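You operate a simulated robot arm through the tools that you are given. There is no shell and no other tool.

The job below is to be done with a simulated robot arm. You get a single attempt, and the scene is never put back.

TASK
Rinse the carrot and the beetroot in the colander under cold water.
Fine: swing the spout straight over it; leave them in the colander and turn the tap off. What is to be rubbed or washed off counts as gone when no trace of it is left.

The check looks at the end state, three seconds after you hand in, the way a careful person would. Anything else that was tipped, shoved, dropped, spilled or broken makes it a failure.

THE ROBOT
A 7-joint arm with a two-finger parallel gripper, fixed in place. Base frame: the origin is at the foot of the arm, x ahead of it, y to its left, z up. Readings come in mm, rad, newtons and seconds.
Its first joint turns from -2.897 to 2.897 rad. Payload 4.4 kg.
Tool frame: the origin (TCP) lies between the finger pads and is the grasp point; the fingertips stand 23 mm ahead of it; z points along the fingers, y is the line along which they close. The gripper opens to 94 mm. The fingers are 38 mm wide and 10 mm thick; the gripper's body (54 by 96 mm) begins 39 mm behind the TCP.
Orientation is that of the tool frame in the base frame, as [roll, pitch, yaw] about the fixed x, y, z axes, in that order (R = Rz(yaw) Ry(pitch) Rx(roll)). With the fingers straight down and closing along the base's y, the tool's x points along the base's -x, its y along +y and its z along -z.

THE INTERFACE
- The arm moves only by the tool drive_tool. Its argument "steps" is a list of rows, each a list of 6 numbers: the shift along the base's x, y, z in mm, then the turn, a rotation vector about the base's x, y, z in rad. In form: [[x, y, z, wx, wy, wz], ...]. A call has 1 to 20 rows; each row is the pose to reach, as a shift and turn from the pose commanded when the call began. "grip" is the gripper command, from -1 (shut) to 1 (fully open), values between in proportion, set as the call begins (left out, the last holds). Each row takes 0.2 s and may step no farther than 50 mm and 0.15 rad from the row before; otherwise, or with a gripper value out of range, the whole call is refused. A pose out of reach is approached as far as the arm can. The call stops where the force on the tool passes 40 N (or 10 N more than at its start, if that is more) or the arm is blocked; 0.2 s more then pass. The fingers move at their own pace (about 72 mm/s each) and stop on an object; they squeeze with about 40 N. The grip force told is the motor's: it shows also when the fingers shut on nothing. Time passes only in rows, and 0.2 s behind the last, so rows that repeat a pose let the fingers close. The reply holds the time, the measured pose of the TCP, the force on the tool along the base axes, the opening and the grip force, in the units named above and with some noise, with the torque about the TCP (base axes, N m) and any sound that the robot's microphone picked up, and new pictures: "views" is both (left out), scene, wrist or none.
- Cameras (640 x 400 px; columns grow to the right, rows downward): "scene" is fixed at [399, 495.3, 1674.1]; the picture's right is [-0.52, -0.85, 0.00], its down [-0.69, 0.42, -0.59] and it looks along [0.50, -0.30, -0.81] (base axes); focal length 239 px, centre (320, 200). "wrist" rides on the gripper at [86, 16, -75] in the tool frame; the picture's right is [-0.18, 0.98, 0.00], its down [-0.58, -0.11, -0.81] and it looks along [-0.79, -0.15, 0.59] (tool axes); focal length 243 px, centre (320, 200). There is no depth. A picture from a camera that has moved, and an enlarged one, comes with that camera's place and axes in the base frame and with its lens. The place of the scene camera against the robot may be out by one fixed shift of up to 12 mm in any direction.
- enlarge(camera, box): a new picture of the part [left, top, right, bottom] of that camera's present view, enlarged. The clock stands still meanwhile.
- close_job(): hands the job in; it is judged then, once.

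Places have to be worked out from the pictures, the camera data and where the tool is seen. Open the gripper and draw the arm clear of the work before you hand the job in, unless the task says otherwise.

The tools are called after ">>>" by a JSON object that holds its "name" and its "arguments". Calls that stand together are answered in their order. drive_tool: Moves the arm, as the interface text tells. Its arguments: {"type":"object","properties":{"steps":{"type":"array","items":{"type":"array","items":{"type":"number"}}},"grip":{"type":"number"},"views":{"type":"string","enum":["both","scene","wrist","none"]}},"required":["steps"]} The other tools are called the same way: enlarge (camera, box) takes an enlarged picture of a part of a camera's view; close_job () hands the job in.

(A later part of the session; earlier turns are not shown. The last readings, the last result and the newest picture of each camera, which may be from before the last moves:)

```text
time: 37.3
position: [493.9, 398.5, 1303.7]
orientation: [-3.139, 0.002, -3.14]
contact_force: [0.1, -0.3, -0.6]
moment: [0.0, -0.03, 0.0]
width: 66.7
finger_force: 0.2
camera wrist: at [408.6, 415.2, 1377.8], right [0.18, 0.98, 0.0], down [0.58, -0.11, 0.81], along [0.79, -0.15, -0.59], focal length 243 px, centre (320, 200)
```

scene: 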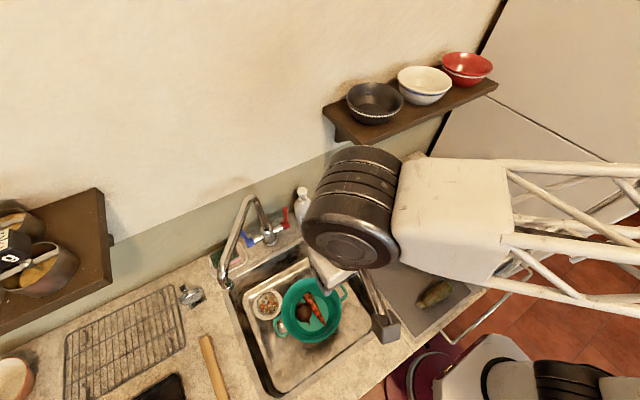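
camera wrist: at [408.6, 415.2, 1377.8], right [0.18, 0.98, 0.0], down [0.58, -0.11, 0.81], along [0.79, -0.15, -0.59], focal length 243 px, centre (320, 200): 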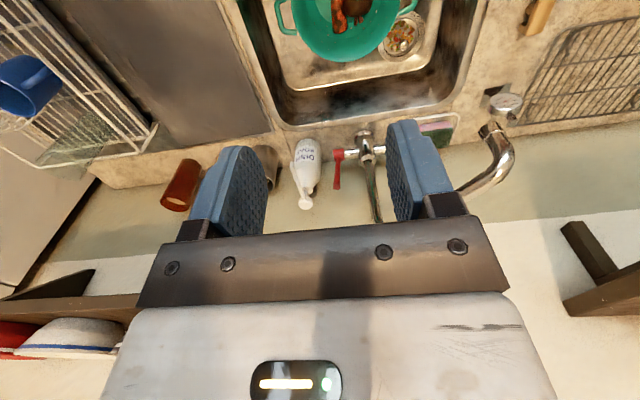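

This view shows the spout end and bend clearly. I'll enlarge it, and the scene view, to place the tube for the swing.

>>> {"name": "enlarge", "arguments": {"camera": "wrist", "box": [330, 90, 550, 230]}}

>>> {"name": "enlarge", "arguments": {"camera": "scene", "box": [240, 260, 360, 360]}}

>>> {"name": "enlarge", "arguments": {"camera": "scene", "box": [200, 180, 320, 300]}}

```text
2.86 times, centred on (440, 160) of wrist
camera zoom: at [408.6, 415.2, 1377.8], right [0.18, 0.98, 0.0], down [0.58, -0.11, 0.81], along [0.79, -0.15, -0.59], focal length 693 px, centre (-23, 314)
```

zoom: 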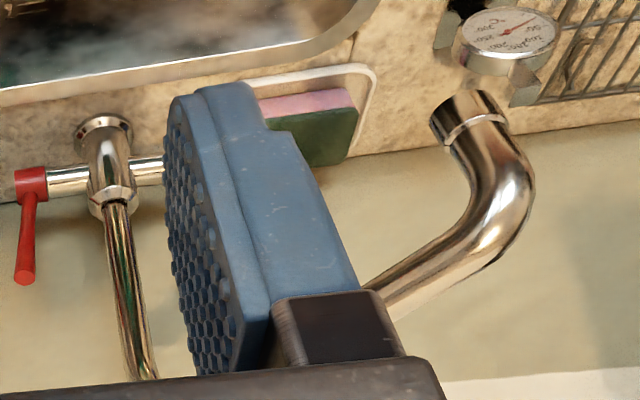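

```text
4.00 times, centred on (300, 310) of scene
camera zoom: at [399.0, 495.3, 1674.1], right [-0.52, -0.85, 0.0], down [-0.69, 0.42, -0.59], along [0.5, -0.3, -0.81], focal length 956 px, centre (400, -240)
```

zoom: 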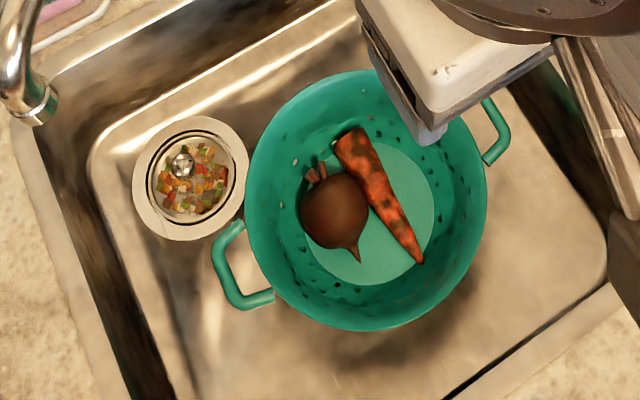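

```text
3.33 times, centred on (260, 240) of scene
camera zoom: at [399.0, 495.3, 1674.1], right [-0.52, -0.85, 0.0], down [-0.69, 0.42, -0.59], along [0.5, -0.3, -0.81], focal length 796 px, centre (520, 67)
```

zoom: 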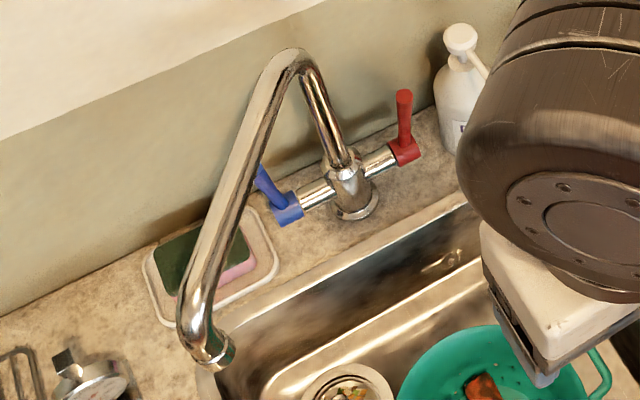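

Both vegetables lie side by side on the colander floor, and the colander hasn't moved. The spout tube runs at z≈1175 from the tap axis (818, 453) toward (640, 591). I'll go above its middle with the fingers set to straddle it.

>>> {"name": "drive_tool", "arguments": {"steps": [[27, 17, 0, 0, 0, -0.083], [54, 35, 0, 0, 0, -0.166], [81, 52, 0, 0, 0, -0.249], [108, 69, 0, 0, 0, -0.332], [135, 87, 0, 0, 0, -0.415], [162, 104, 0, 0, 0, -0.498], [189, 121, 0, 0, 0, -0.581], [215, 138, 0, 0, 0, -0.663], [215, 138, 0, 0, 0, -0.663]], "grip": 0.42}}

```text
time: 39.3
position: [710.3, 538.5, 1301.3]
orientation: [-3.141, 0.003, 2.477]
contact_force: [-0.3, 0.3, -0.2]
moment: [0.01, 0.0, 0.02]
width: 66.7
finger_force: 0.1
camera wrist: at [653.7, 604.8, 1375.9], right [0.75, 0.66, 0.0], down [0.39, -0.44, 0.81], along [0.53, -0.61, -0.59], focal length 243 px, centre (320, 200)
```

scene: 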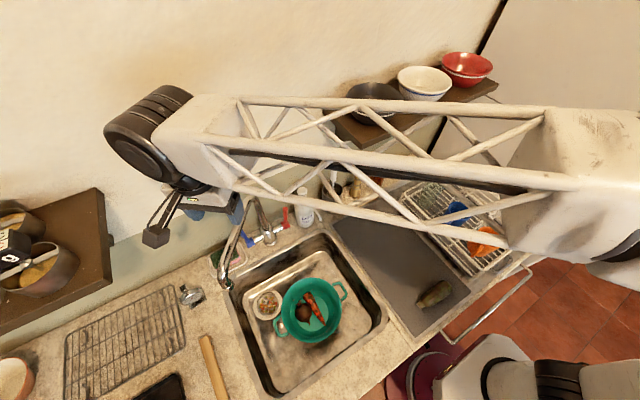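
wrist: 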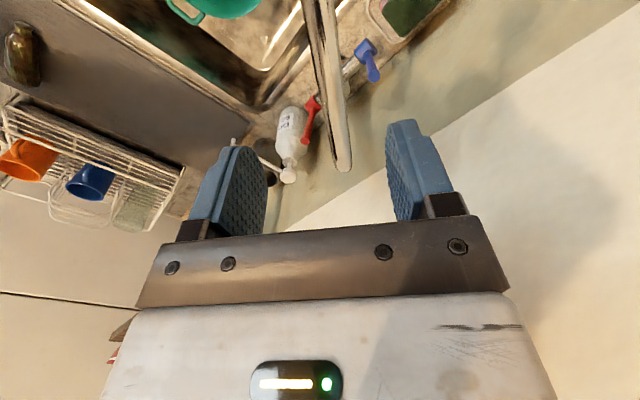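

The tube lies midway between the fingers, about 5 mm toward image-right. I'll correct that and descend so the fingers start to straddle it.

>>> {"name": "drive_tool", "arguments": {"steps": [[3, 3, -25, 0, 0, 0], [3, 3, -50, 0, 0, 0], [3, 3, -75, 0, 0, 0], [3, 3, -95, 0, 0, 0], [3, 3, -106, 0, 0, 0], [3, 3, -106, 0, 0, 0]], "grip": 0.42}}

```text
time: 40.7
position: [712.3, 539.9, 1197.0]
orientation: [-3.14, 0.002, 2.478]
contact_force: [-0.1, 0.5, 0.2]
moment: [0.03, 0.0, -0.02]
width: 66.5
finger_force: 0.1
camera wrist: at [655.4, 605.1, 1269.9], right [0.75, 0.66, 0.0], down [0.39, -0.44, 0.81], along [0.53, -0.61, -0.59], focal length 243 px, centre (320, 200)
```

scene: 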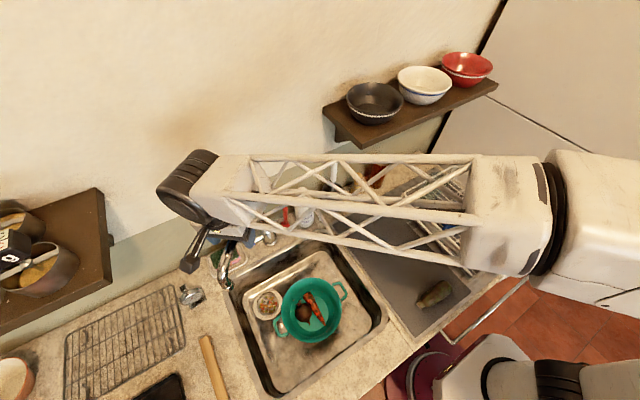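
wrist: 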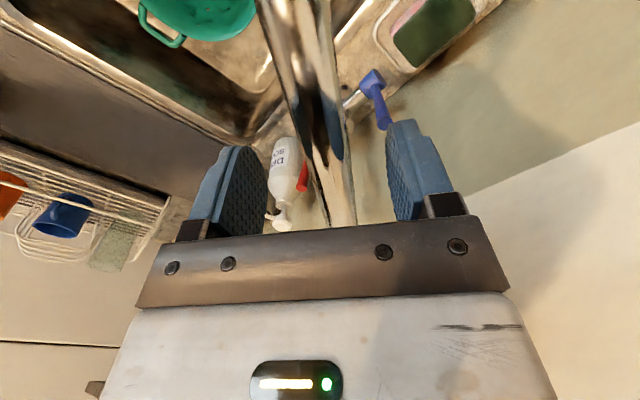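

The tube is between the fingers. I'll lower a bit more so the pads flank it fully, with the gripper body still above it.

>>> {"name": "drive_tool", "arguments": {"steps": [[0, 0, -8, 0, 0, 0], [0, 0, -16, 0, 0, 0], [0, 0, -26, 0, 0, 0], [0, 0, -26, 0, 0, 0]], "grip": 0.42}}

>>> {"name": "enlarge", "arguments": {"camera": "wrist", "box": [180, 60, 460, 235]}}

>>> {"name": "enlarge", "arguments": {"camera": "scene", "box": [160, 150, 300, 300]}}

```text
time: 41.7
position: [713.9, 539.8, 1169.2]
orientation: [-3.138, 0.002, 2.48]
contact_force: [-0.2, -0.2, -0.1]
moment: [-0.03, 0.0, 0.02]
width: 66.9
finger_force: 0.0
camera wrist: at [656.5, 605.9, 1244.2], right [0.75, 0.66, 0.0], down [0.39, -0.44, 0.81], along [0.53, -0.61, -0.59], focal length 243 px, centre (320, 200)
```

scene: 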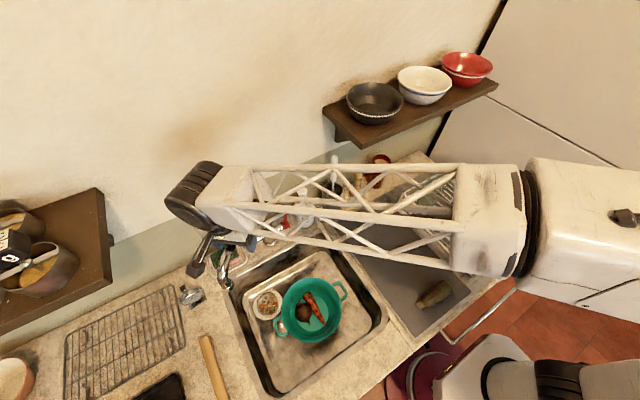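
wrist: 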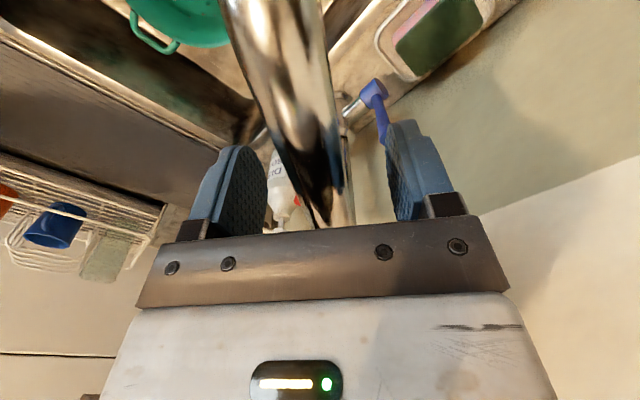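

```text
2.29 times, centred on (320, 148) of wrist
camera zoom: at [656.5, 605.9, 1244.2], right [0.75, 0.66, 0.0], down [0.39, -0.44, 0.81], along [0.53, -0.61, -0.59], focal length 555 px, centre (320, 320)
```

zoom: 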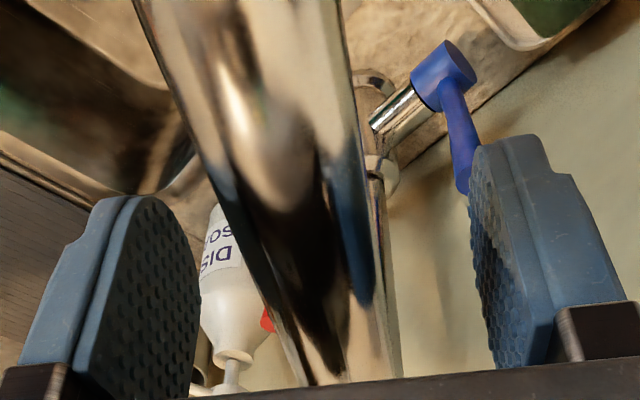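

```text
2.67 times, centred on (230, 225) of scene
camera zoom: at [399.0, 495.3, 1674.1], right [-0.52, -0.85, 0.0], down [-0.69, 0.42, -0.59], along [0.5, -0.3, -0.81], focal length 637 px, centre (560, 133)
```

zoom: 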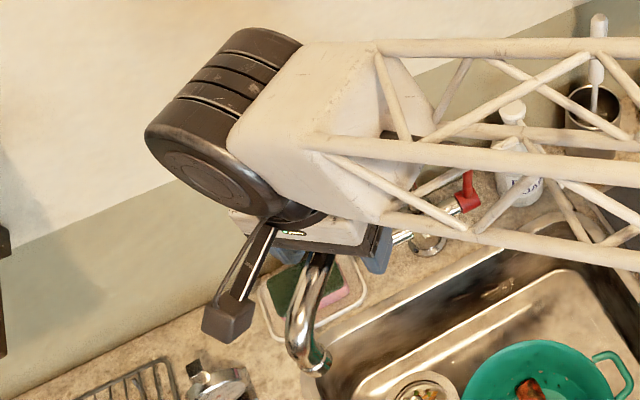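

The fingers flank the tube without contact. I'll narrow them to a loose fit and swing the spout about the tap axis in small arc steps, the tool turning with it.

>>> {"name": "drive_tool", "arguments": {"steps": [[0, 0, 0, 0, 0, 0], [0, 0, 0, 0, 0, 0], [-5.8, -7.5, 0, 0, 0, 0.07], [-11.1, -15.4, 0, 0, 0, 0.14], [-15.8, -23.7, 0, 0, 0, 0.21], [-19.9, -32.2, 0, 0, 0, 0.28], [-23.4, -41.0, 0, 0, 0, 0.35], [-23.4, -41.0, 0, 0, 0, 0.35]], "grip": -0.15}}

```text
time: 43.5
position: [690.4, 498.2, 1170.5]
orientation: [-3.14, 0.002, 2.83]
contact_force: [-0.2, 1.1, 0.5]
moment: [0.02, 0.0, 0.03]
width: 39.8
finger_force: 0.8
camera wrist: at [613.6, 541.1, 1244.3], right [0.48, 0.88, 0.0], down [0.52, -0.28, 0.81], along [0.71, -0.39, -0.59], focal length 243 px, centre (320, 200)
```

scene: 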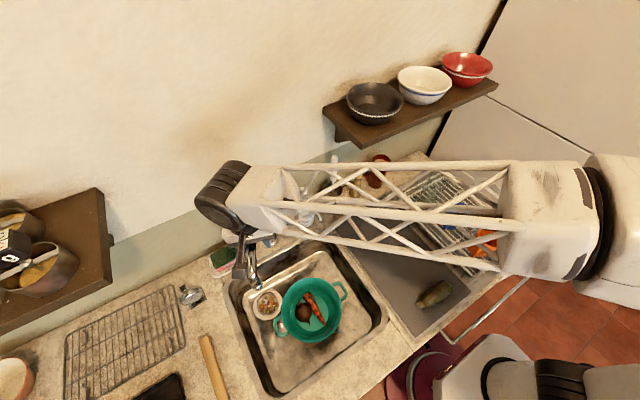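
wrist: 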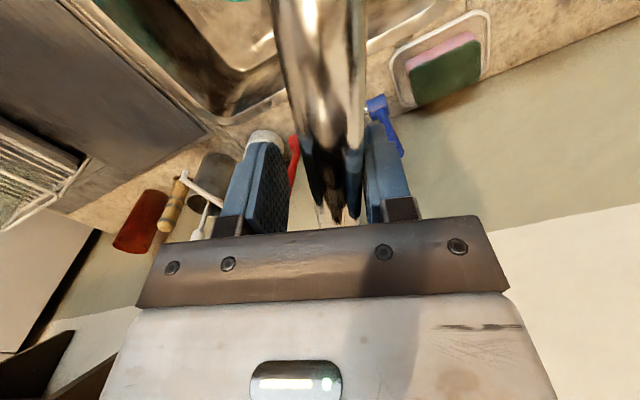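

The spout follows the fingers with almost no force. I'll continue the arc toward the colander.

>>> {"name": "drive_tool", "arguments": {"steps": [[-2.9, -9.1, 0, 0, 0, 0.07], [-5.2, -18.3, 0, 0, 0, 0.14], [-6.8, -27.6, 0, 0, 0, 0.21], [-7.7, -37.1, 0, 0, 0, 0.28], [-8.0, -46.5, 0, 0, 0, 0.35], [-7.6, -56.0, 0, 0, 0, 0.42], [-7.6, -56.0, 0, 0, 0, 0.42]], "grip": -0.15}}

>>> {"name": "enlarge", "arguments": {"camera": "scene", "box": [220, 200, 360, 350]}}

```text
time: 45.1
position: [682.2, 443.1, 1169.4]
orientation: [-3.14, 0.001, -3.034]
contact_force: [-0.1, 0.7, -0.1]
moment: [0.01, 0.0, 0.0]
width: 40.1
finger_force: 0.4
camera wrist: at [595.8, 450.4, 1243.8], right [0.08, 1.0, 0.0], down [0.59, -0.04, 0.81], along [0.81, -0.06, -0.59], focal length 243 px, centre (320, 200)
```

scene: 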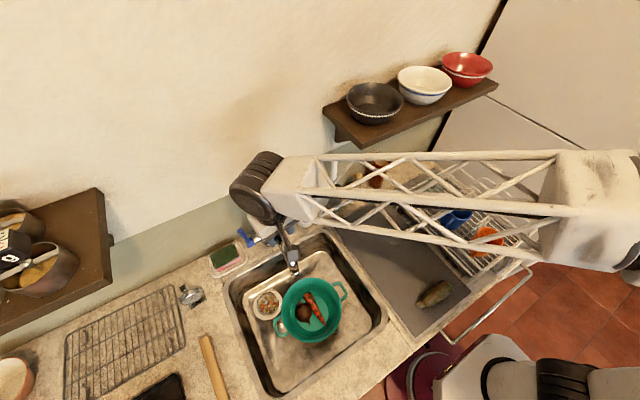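
wrist: 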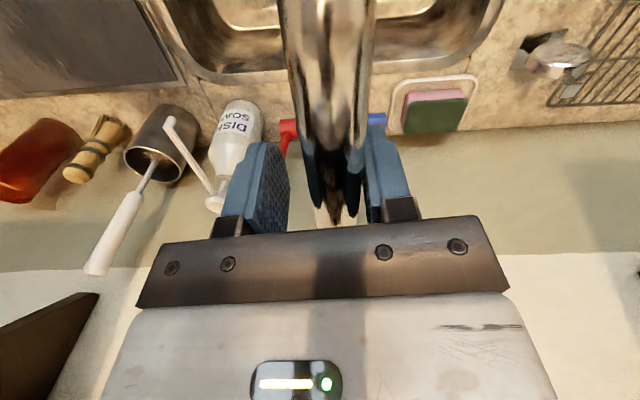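

```text
2.67 times, centred on (290, 275) of scene
camera zoom: at [399.0, 495.3, 1674.1], right [-0.52, -0.85, 0.0], down [-0.69, 0.42, -0.59], along [0.5, -0.3, -0.81], focal length 637 px, centre (400, 0)
```

zoom: 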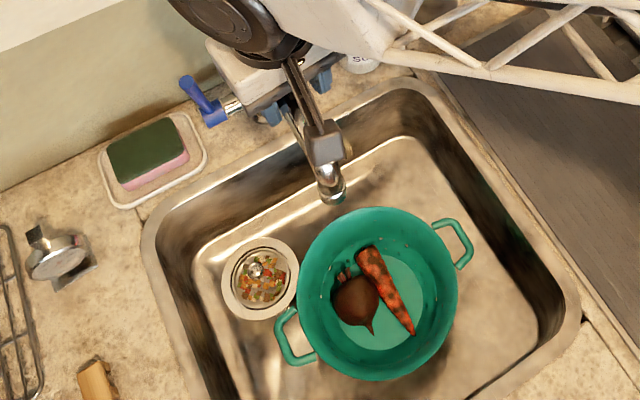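

The outlet is now at about (594, 446), already inside the colander rim. I'll nudge it about 13 mm further so it's centred between beetroot and carrot, then open a little and rise off the tube.

>>> {"name": "drive_tool", "arguments": {"steps": [[0.8, -8.1, 0, 0, 0, 0.06], [0.8, -8.1, 0, 0, 0, 0.06]], "grip": -0.15, "views": "none"}}

>>> {"name": "drive_tool", "arguments": {"steps": [[0, 0, 0, 0, 0, 0], [0, 0, 0, 0, 0, 0], [0, 0, 20, 0, 0, 0], [0, 0, 50, 0, 0, 0], [0, 0, 90, 0, 0, 0], [0, 0, 130, 0, 0, 0], [-40, 0, 160, 0, 0, 0], [-80, 0, 180, 0, 0, 0], [-80, 0, 180, 0, 0, 0]], "grip": 0.3}}

```text
time: 45.7
position: [684.1, 434.4, 1169.3]
orientation: [-3.14, 0.002, -2.975]
contact_force: [0.7, 0.7, 0.4]
moment: [0.01, -0.01, -0.02]
width: 40.5
finger_force: 0.2
```

```text
time: 47.7
position: [600.7, 431.9, 1350.4]
orientation: [-3.138, 0.0, -2.975]
contact_force: [-0.3, -0.5, 0.3]
moment: [0.01, 0.01, -0.01]
width: 61.2
finger_force: 0.0
camera wrist: at [513.0, 434.9, 1424.3], right [0.02, 1.0, 0.0], down [0.59, -0.01, 0.81], along [0.81, -0.02, -0.59], focal length 243 px, centre (320, 200)
```

scene: 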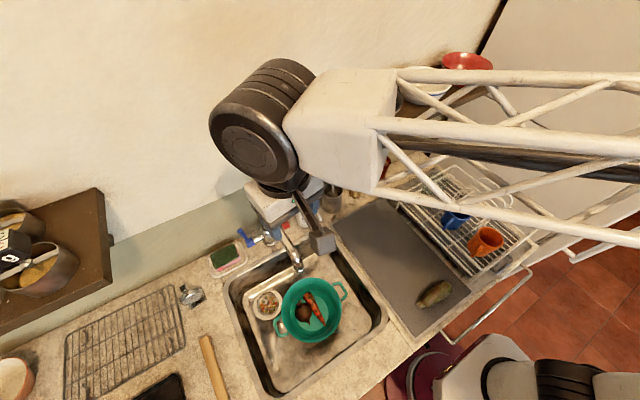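
wrist: 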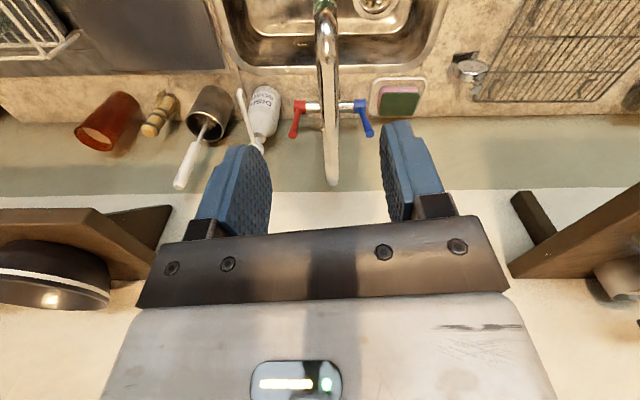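

The spout now points out over the colander. I'll enlarge both views to confirm the outlet position and measure the blue lever.

>>> {"name": "enlarge", "arguments": {"camera": "scene", "box": [220, 200, 360, 350]}}

>>> {"name": "enlarge", "arguments": {"camera": "wrist", "box": [260, 60, 420, 200]}}

```text
2.67 times, centred on (290, 275) of scene
camera zoom: at [399.0, 495.3, 1674.1], right [-0.52, -0.85, 0.0], down [-0.69, 0.42, -0.59], along [0.5, -0.3, -0.81], focal length 637 px, centre (400, 0)
```

zoom: 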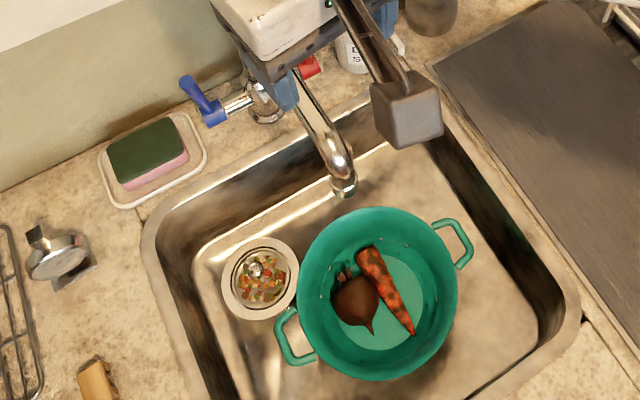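

```text
2.86 times, centred on (340, 130) of wrist
camera zoom: at [513.0, 434.9, 1424.3], right [0.02, 1.0, 0.0], down [0.59, -0.01, 0.81], along [0.81, -0.02, -0.59], focal length 693 px, centre (263, 400)
```

zoom: 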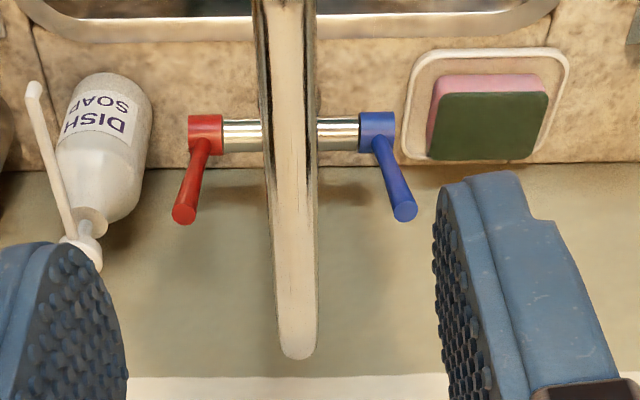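

The outlet stands at about (595, 435), well inside the colander. Before going to the blue lever I need to know how far the wrist and forearm hang below the spout tube's height, so I'll look at the arm closely.

>>> {"name": "enlarge", "arguments": {"camera": "scene", "box": [190, 40, 450, 260]}}

>>> {"name": "enlarge", "arguments": {"camera": "scene", "box": [350, 0, 640, 300]}}

```text
1.82 times, centred on (320, 150) of scene
camera zoom: at [399.0, 495.3, 1674.1], right [-0.52, -0.85, 0.0], down [-0.69, 0.42, -0.59], along [0.5, -0.3, -0.81], focal length 434 px, centre (320, 291)
```

zoom: 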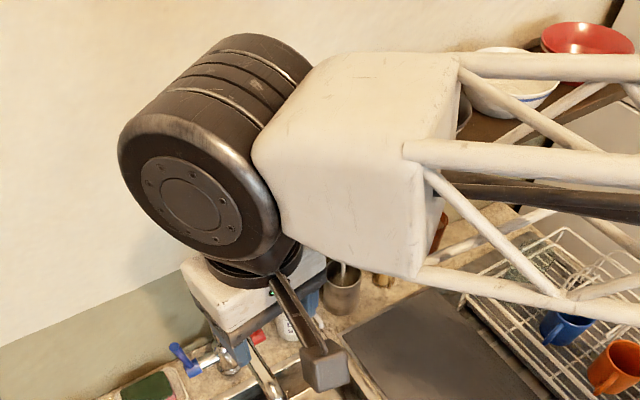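

```text
1.33 times, centred on (495, 150) of scene
camera zoom: at [399.0, 495.3, 1674.1], right [-0.52, -0.85, 0.0], down [-0.69, 0.42, -0.59], along [0.5, -0.3, -0.81], focal length 318 px, centre (87, 267)
```

zoom: 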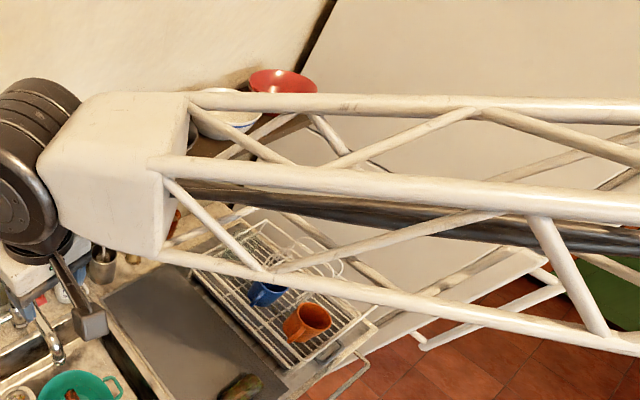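

The forearm box hangs on the −y side of the wrist, so a straight-down approach at the lever could touch the spout tube. I'll lean the tool toward +y and slightly back from the wall, with closed fingers as a pushing stick. First I take that attitude high above the lever.

>>> {"name": "drive_tool", "arguments": {"steps": [[31, 12, 0, -0.061, -0.038, -0.021], [62, 24, 0, -0.121, -0.077, -0.042], [93, 36, 0, -0.182, -0.115, -0.062], [124, 48, 0, -0.243, -0.153, -0.083], [155, 60, 0, -0.303, -0.191, -0.104], [186, 72, 0, -0.364, -0.23, -0.125], [217, 84, 0, -0.424, -0.268, -0.145], [249, 97, 0, -0.485, -0.306, -0.166], [249, 97, 0, -0.485, -0.306, -0.166]], "grip": -1}}

```text
time: 49.7
position: [852.6, 531.4, 1349.9]
orientation: [-2.619, 0.255, -3.077]
contact_force: [-0.6, -0.2, 0.3]
moment: [0.02, 0.02, 0.0]
width: 0.3
finger_force: 39.7
camera wrist: at [752.1, 576.9, 1382.7], right [0.25, 0.87, -0.43], down [0.35, 0.33, 0.88], along [0.9, -0.37, -0.22], focal length 243 px, centre (320, 200)
```

scene: 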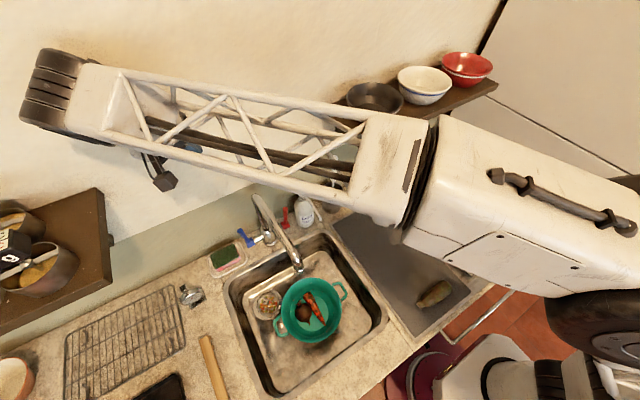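
wrist: 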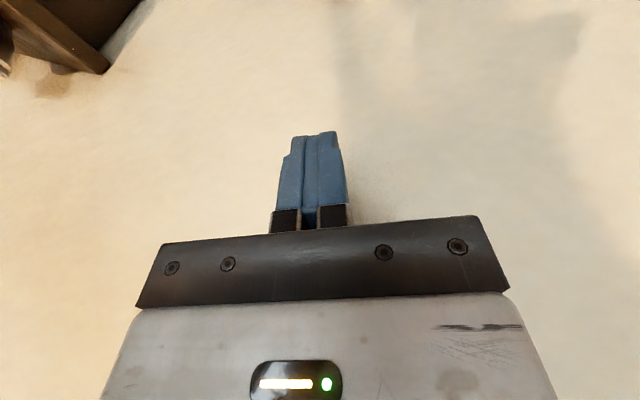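

The leaned attitude is set, and the wrist is clear of the shelves. I'll descend just behind the blue lever (its tip is around (820, 525, 1039)), stopping above it first to check.

>>> {"name": "drive_tool", "arguments": {"steps": [[0, -1, -40, 0, 0, 0], [0, -2, -80, 0, 0, 0], [0, -2, -120, 0, 0, 0], [0, -2, -160, 0, 0, 0], [0, -2, -200, 0, 0, 0], [0, -2, -235, 0, 0, 0], [0, -2, -260, 0, 0, 0], [0, -2, -260, 0, 0, 0]], "grip": -1}}

>>> {"name": "enlarge", "arguments": {"camera": "scene", "box": [180, 130, 330, 290]}}

>>> {"name": "enlarge", "arguments": {"camera": "wrist", "box": [180, 40, 460, 230]}}

```text
time: 51.5
position: [851.2, 530.6, 1091.1]
orientation: [-2.62, 0.255, -3.075]
contact_force: [0.8, -1.4, 0.5]
moment: [-0.04, 0.01, 0.05]
width: 0.0
finger_force: 40.1
camera wrist: at [751.1, 575.0, 1123.7], right [0.25, 0.87, -0.43], down [0.35, 0.33, 0.88], along [0.9, -0.37, -0.22], focal length 243 px, centre (320, 200)
```

scene: 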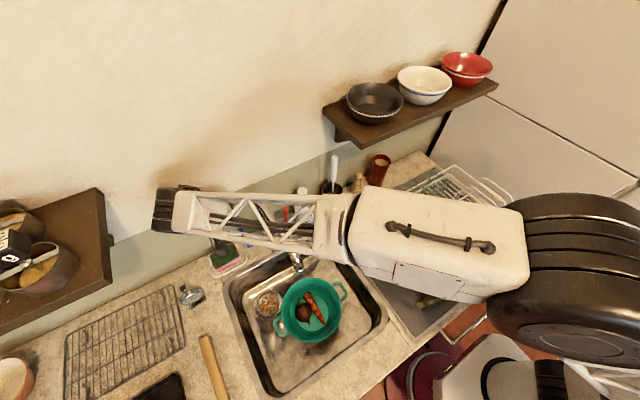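
wrist: 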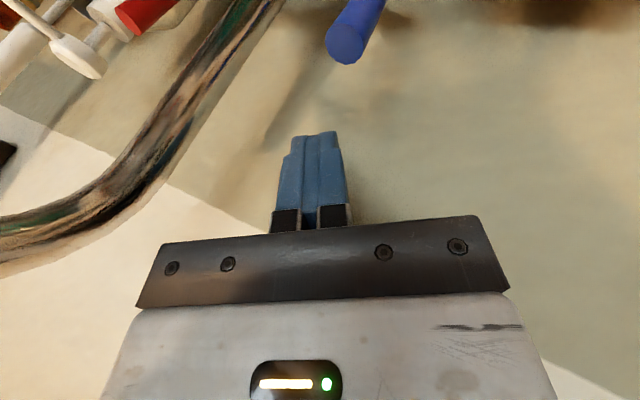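

```text
2.50 times, centred on (255, 210) of scene
camera zoom: at [399.0, 495.3, 1674.1], right [-0.52, -0.85, 0.0], down [-0.69, 0.42, -0.59], along [0.5, -0.3, -0.81], focal length 597 px, centre (482, 175)
```

zoom: 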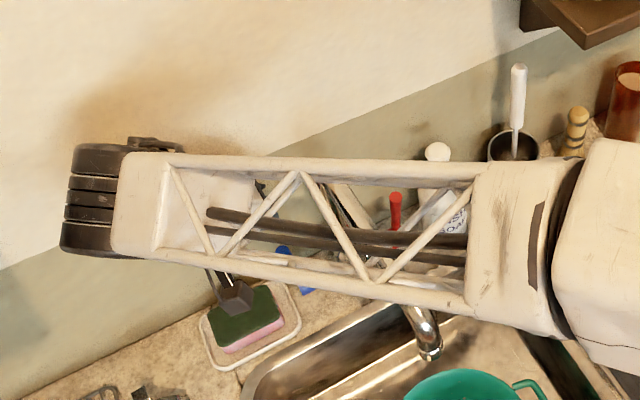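

```text
2.11 times, centred on (320, 135) of wrist
camera zoom: at [751.1, 575.0, 1123.7], right [0.25, 0.87, -0.43], down [0.35, 0.33, 0.88], along [0.9, -0.37, -0.22], focal length 511 px, centre (320, 337)
```

zoom: 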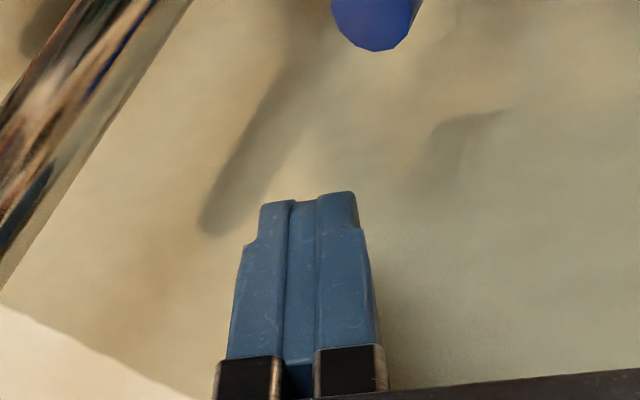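

The lever tip is confirmed at about (823, 524, 1039), and the forearm rises well over the tube. I'll shift 5 mm toward the wall for clearance and lower the fingertips behind the lever.

>>> {"name": "drive_tool", "arguments": {"steps": [[5, -1, -10, 0, 0, 0], [5, -2, -20, 0, 0, 0], [5, -2, -30, 0, 0, 0], [5, -2, -40, 0, 0, 0], [5, -2, -50, 0, 0, 0], [5, -2, -56, 0, 0, 0], [5, -2, -56, 0, 0, 0]], "grip": -1}}

>>> {"name": "enlarge", "arguments": {"camera": "wrist", "box": [180, 0, 460, 190]}}

```text
time: 53.1
position: [858.2, 527.7, 1034.7]
orientation: [-2.619, 0.257, -3.077]
contact_force: [0.4, 0.4, 0.2]
moment: [0.0, 0.0, -0.03]
width: 0.0
finger_force: 39.9
camera wrist: at [758.0, 573.0, 1066.9], right [0.25, 0.87, -0.43], down [0.35, 0.33, 0.88], along [0.9, -0.37, -0.22], focal length 243 px, centre (320, 200)
```

scene: 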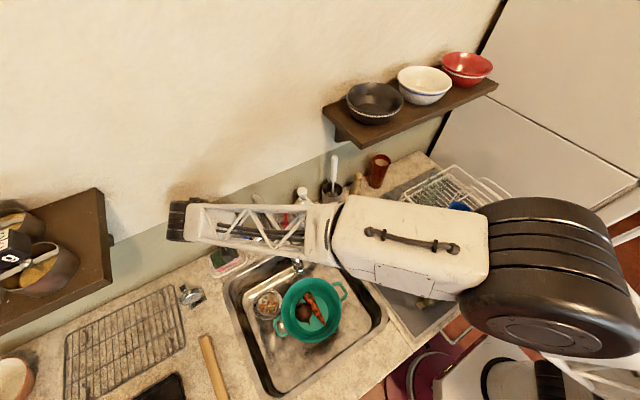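
wrist: 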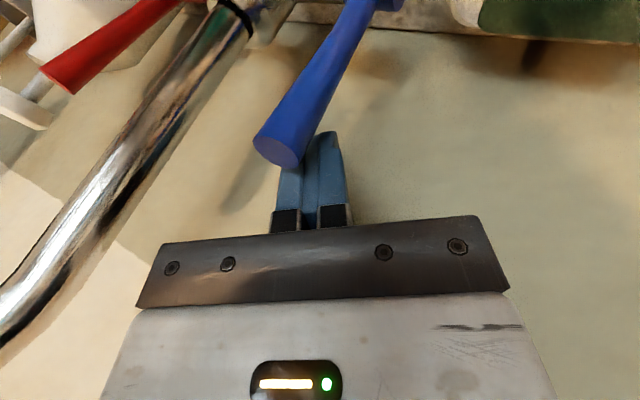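

```text
2.11 times, centred on (320, 95) of wrist
camera zoom: at [758.0, 573.0, 1066.9], right [0.25, 0.87, -0.43], down [0.35, 0.33, 0.88], along [0.9, -0.37, -0.22], focal length 511 px, centre (320, 421)
```

zoom: 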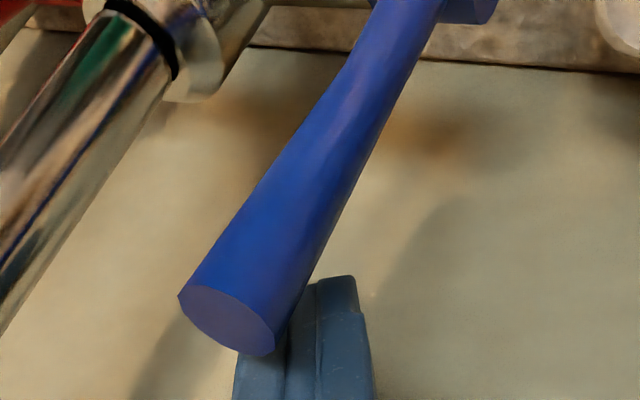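

The fingers stand right behind the lever with no contact. I'll pull it gently toward the room (−x) in small steps and watch force, sound and water.

>>> {"name": "drive_tool", "arguments": {"steps": [[0, -4, 0, 0, 0, 0], [-5, -4, 0, 0, 0, 0], [-10, -4, 0, 0, 0, 0], [-15, -4, 0, 0, 0, 0], [-20, -4, 0, 0, 0, 0], [-25, -4, -1, 0, 0, 0], [-30, -4, -2, 0, 0, 0], [-30, -4, -2, 0, 0, 0]], "grip": -1}}

>>> {"name": "enlarge", "arguments": {"camera": "scene", "box": [220, 230, 360, 350]}}

```text
time: 54.9
position: [826.2, 522.5, 1032.9]
orientation: [-2.618, 0.255, -3.075]
contact_force: [-0.1, 0.4, -0.2]
moment: [-0.01, 0.03, 0.0]
width: 0.0
finger_force: 39.8
camera wrist: at [727.3, 568.2, 1064.4], right [0.25, 0.87, -0.43], down [0.35, 0.33, 0.88], along [0.9, -0.37, -0.22], focal length 243 px, centre (320, 200)
```

scene: 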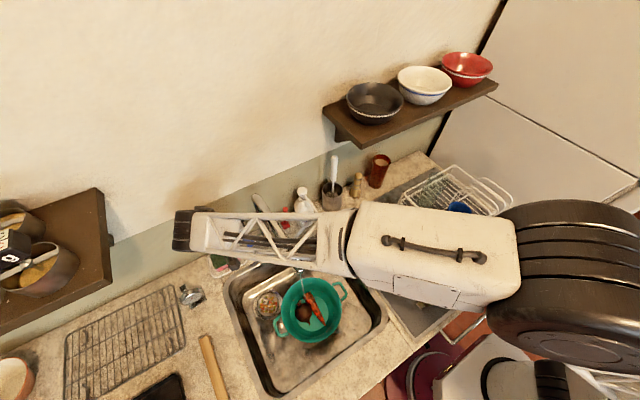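
wrist: 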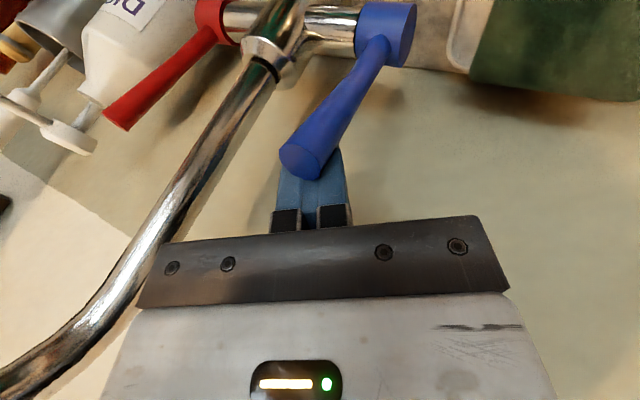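

```text
3.33 times, centred on (290, 290) of scene
camera zoom: at [399.0, 495.3, 1674.1], right [-0.52, -0.85, 0.0], down [-0.69, 0.42, -0.59], along [0.5, -0.3, -0.81], focal length 796 px, centre (420, -100)
```

zoom: 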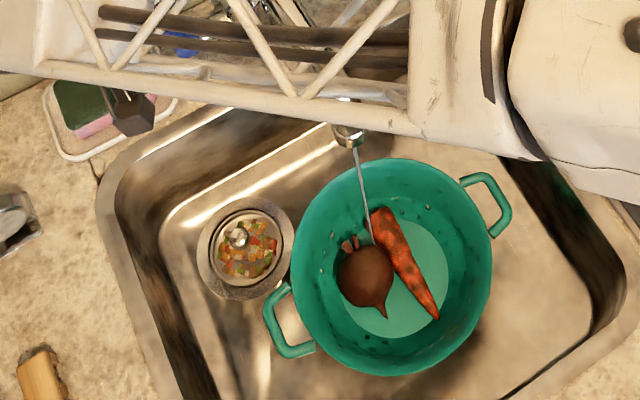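

Water is already running in a thin stream, landing inside the colander between the beetroot and the carrot. I'll open the lever further for a stronger flow, following its arc downward.

>>> {"name": "drive_tool", "arguments": {"steps": [[-6, 0, -2, 0, 0, 0], [-12, 0, -4, 0, 0, 0], [-18, 0, -7, 0, 0, 0], [-24, 0, -10, 0, 0, 0], [-30, 0, -14, 0, 0, 0], [-36, 0, -18, 0, 0, 0], [-36, 0, -18, 0, 0, 0]], "grip": -1}}

>>> {"name": "enlarge", "arguments": {"camera": "scene", "box": [220, 230, 360, 350]}}

```text
time: 56.5
position: [792.2, 524.7, 1013.9]
orientation: [-2.619, 0.255, -3.077]
contact_force: [0.1, -0.9, 0.9]
moment: [0.0, -0.02, -0.01]
width: 0.1
finger_force: 39.8
camera wrist: at [691.0, 569.3, 1046.5], right [0.25, 0.87, -0.43], down [0.35, 0.33, 0.88], along [0.9, -0.37, -0.22], focal length 243 px, centre (320, 200)
```

scene: 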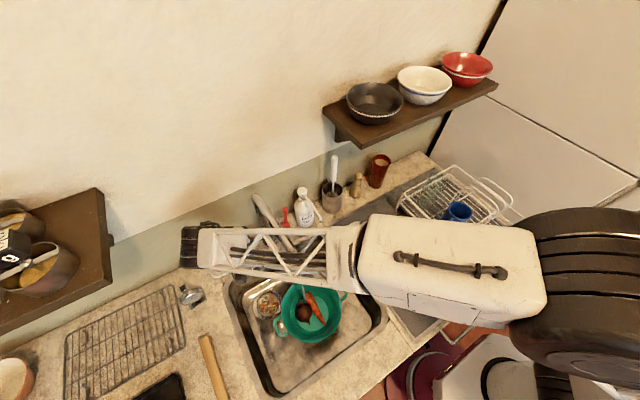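
wrist: 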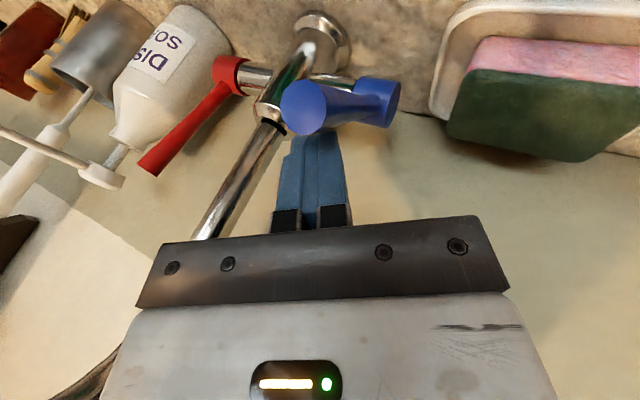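

```text
3.33 times, centred on (290, 290) of scene
camera zoom: at [399.0, 495.3, 1674.1], right [-0.52, -0.85, 0.0], down [-0.69, 0.42, -0.59], along [0.5, -0.3, -0.81], focal length 796 px, centre (420, -100)
```

zoom: 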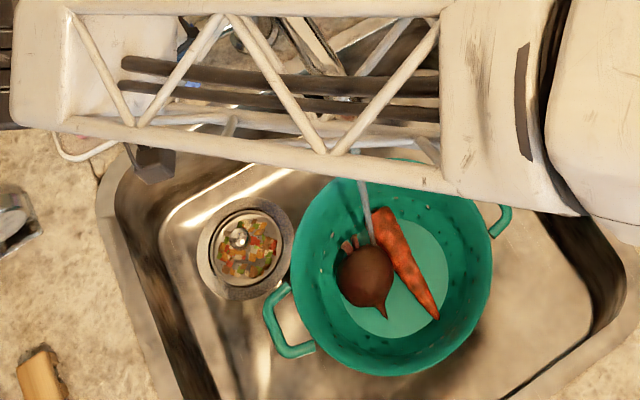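

The stream is stronger now, and the carrot's thick end already looks cleaner. I'll hold still for a few seconds and look again.

>>> {"name": "drive_tool", "arguments": {"steps": [[0, 0, 0, 0, 0, 0], [0, 0, 0, 0, 0, 0], [0, 0, 0, 0, 0, 0], [0, 0, 0, 0, 0, 0], [0, 0, 0, 0, 0, 0], [0, 0, 0, 0, 0, 0], [0, 0, 0, 0, 0, 0], [0, 0, 0, 0, 0, 0], [0, 0, 0, 0, 0, 0], [0, 0, 0, 0, 0, 0], [0, 0, 0, 0, 0, 0], [0, 0, 0, 0, 0, 0], [0, 0, 0, 0, 0, 0], [0, 0, 0, 0, 0, 0], [0, 0, 0, 0, 0, 0]], "grip": -1, "views": "scene"}}

>>> {"name": "enlarge", "arguments": {"camera": "scene", "box": [280, 280, 350, 345]}}

```text
time: 59.7
position: [790.9, 524.6, 1013.4]
orientation: [-2.619, 0.257, -3.077]
contact_force: [0.4, 0.7, 0.3]
moment: [0.01, 0.01, 0.01]
width: 0.0
finger_force: 39.9
```

scene: 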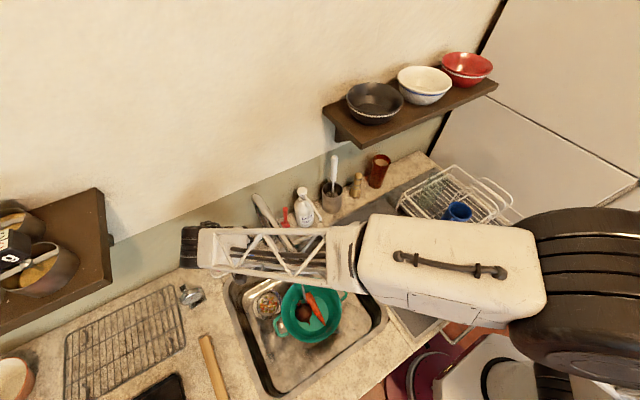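

```text
6.15 times, centred on (315, 312) of scene
camera zoom: at [399.0, 495.3, 1674.1], right [-0.52, -0.85, 0.0], down [-0.69, 0.42, -0.59], along [0.5, -0.3, -0.81], focal length 1470 px, centre (351, -492)
```

zoom: 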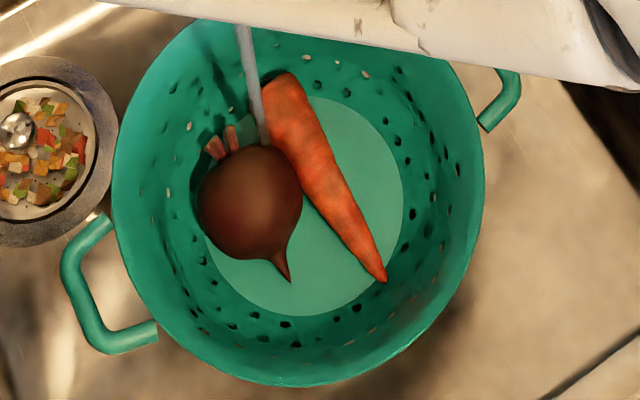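

The dirt is fading: the carrot is nearly clean and the beetroot is getting redder, with no water backing up. I'll keep rinsing.

>>> {"name": "drive_tool", "arguments": {"steps": [[0, 0, 0, 0, 0, 0], [0, 0, 0, 0, 0, 0], [0, 0, 0, 0, 0, 0], [0, 0, 0, 0, 0, 0], [0, 0, 0, 0, 0, 0], [0, 0, 0, 0, 0, 0], [0, 0, 0, 0, 0, 0], [0, 0, 0, 0, 0, 0], [0, 0, 0, 0, 0, 0], [0, 0, 0, 0, 0, 0], [0, 0, 0, 0, 0, 0], [0, 0, 0, 0, 0, 0], [0, 0, 0, 0, 0, 0], [0, 0, 0, 0, 0, 0], [0, 0, 0, 0, 0, 0], [0, 0, 0, 0, 0, 0], [0, 0, 0, 0, 0, 0], [0, 0, 0, 0, 0, 0], [0, 0, 0, 0, 0, 0], [0, 0, 0, 0, 0, 0]], "grip": -1, "views": "scene"}}

>>> {"name": "enlarge", "arguments": {"camera": "scene", "box": [280, 280, 350, 345]}}

>>> {"name": "enlarge", "arguments": {"camera": "scene", "box": [220, 260, 400, 400]}}

```text
time: 63.9
position: [791.6, 524.3, 1013.7]
orientation: [-2.619, 0.254, -3.076]
contact_force: [0.1, -0.4, 0.0]
moment: [0.01, -0.01, -0.01]
width: 0.0
finger_force: 40.2
```

scene: 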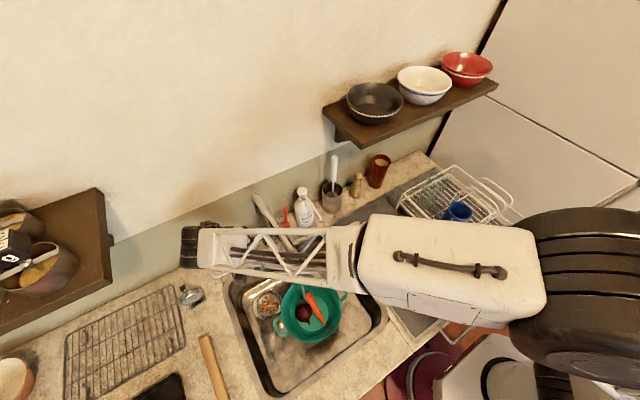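

```text
6.15 times, centred on (315, 312) of scene
camera zoom: at [399.0, 495.3, 1674.1], right [-0.52, -0.85, 0.0], down [-0.69, 0.42, -0.59], along [0.5, -0.3, -0.81], focal length 1470 px, centre (351, -492)
```

zoom: 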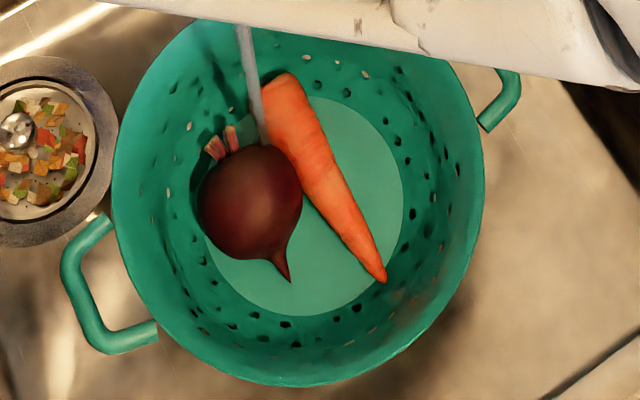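

```text
2.86 times, centred on (310, 330) of scene
camera zoom: at [399.0, 495.3, 1674.1], right [-0.52, -0.85, 0.0], down [-0.69, 0.42, -0.59], along [0.5, -0.3, -0.81], focal length 682 px, centre (349, -171)
```

zoom: 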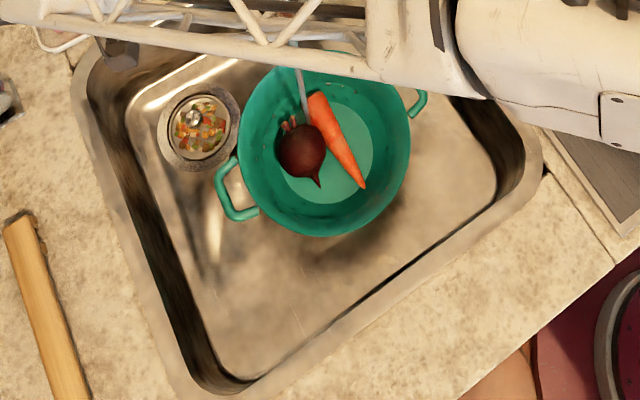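

The carrot looks clean and the beetroot is almost its natural dark red. I'll rinse longer and compare until nothing changes any more.

>>> {"name": "drive_tool", "arguments": {"steps": [[0, 0, 0, 0, 0, 0], [0, 0, 0, 0, 0, 0], [0, 0, 0, 0, 0, 0], [0, 0, 0, 0, 0, 0], [0, 0, 0, 0, 0, 0], [0, 0, 0, 0, 0, 0], [0, 0, 0, 0, 0, 0], [0, 0, 0, 0, 0, 0], [0, 0, 0, 0, 0, 0], [0, 0, 0, 0, 0, 0], [0, 0, 0, 0, 0, 0], [0, 0, 0, 0, 0, 0], [0, 0, 0, 0, 0, 0], [0, 0, 0, 0, 0, 0], [0, 0, 0, 0, 0, 0], [0, 0, 0, 0, 0, 0], [0, 0, 0, 0, 0, 0], [0, 0, 0, 0, 0, 0], [0, 0, 0, 0, 0, 0], [0, 0, 0, 0, 0, 0]], "grip": -1, "views": "none"}}

>>> {"name": "enlarge", "arguments": {"camera": "scene", "box": [290, 285, 335, 330]}}

>>> {"name": "drive_tool", "arguments": {"steps": [[0, 0, 0, 0, 0, 0], [0, 0, 0, 0, 0, 0], [0, 0, 0, 0, 0, 0], [0, 0, 0, 0, 0, 0], [0, 0, 0, 0, 0, 0], [0, 0, 0, 0, 0, 0], [0, 0, 0, 0, 0, 0], [0, 0, 0, 0, 0, 0], [0, 0, 0, 0, 0, 0], [0, 0, 0, 0, 0, 0], [0, 0, 0, 0, 0, 0], [0, 0, 0, 0, 0, 0], [0, 0, 0, 0, 0, 0], [0, 0, 0, 0, 0, 0], [0, 0, 0, 0, 0, 0], [0, 0, 0, 0, 0, 0], [0, 0, 0, 0, 0, 0], [0, 0, 0, 0, 0, 0], [0, 0, 0, 0, 0, 0], [0, 0, 0, 0, 0, 0]], "grip": -1, "views": "none"}}

>>> {"name": "enlarge", "arguments": {"camera": "scene", "box": [290, 285, 335, 330]}}

```text
time: 68.1
position: [791.8, 524.4, 1013.8]
orientation: [-2.62, 0.255, -3.078]
contact_force: [0.9, 0.1, -0.2]
moment: [0.0, 0.03, 0.02]
width: 0.1
finger_force: 39.9
```

```text
8.89 times, centred on (312, 308) of scene
camera zoom: at [399.0, 495.3, 1674.1], right [-0.52, -0.85, 0.0], down [-0.69, 0.42, -0.59], along [0.5, -0.3, -0.81], focal length 2123 px, centre (387, -756)
```

zoom: 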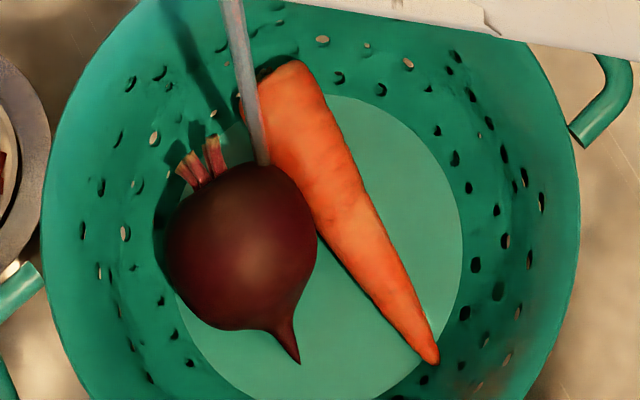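

```text
time: 72.3
position: [790.8, 523.9, 1014.2]
orientation: [-2.619, 0.256, -3.077]
contact_force: [-0.3, 0.3, 0.2]
moment: [0.0, -0.03, 0.0]
width: 0.1
finger_force: 40.2
```

```text
8.89 times, centred on (312, 308) of scene
camera zoom: at [399.0, 495.3, 1674.1], right [-0.52, -0.85, 0.0], down [-0.69, 0.42, -0.59], along [0.5, -0.3, -0.81], focal length 2123 px, centre (387, -756)
```

zoom: 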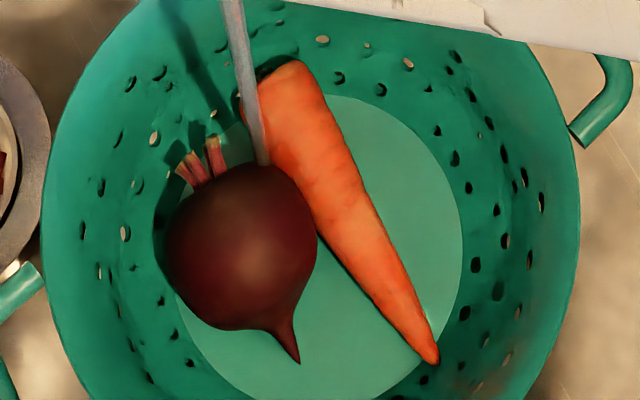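

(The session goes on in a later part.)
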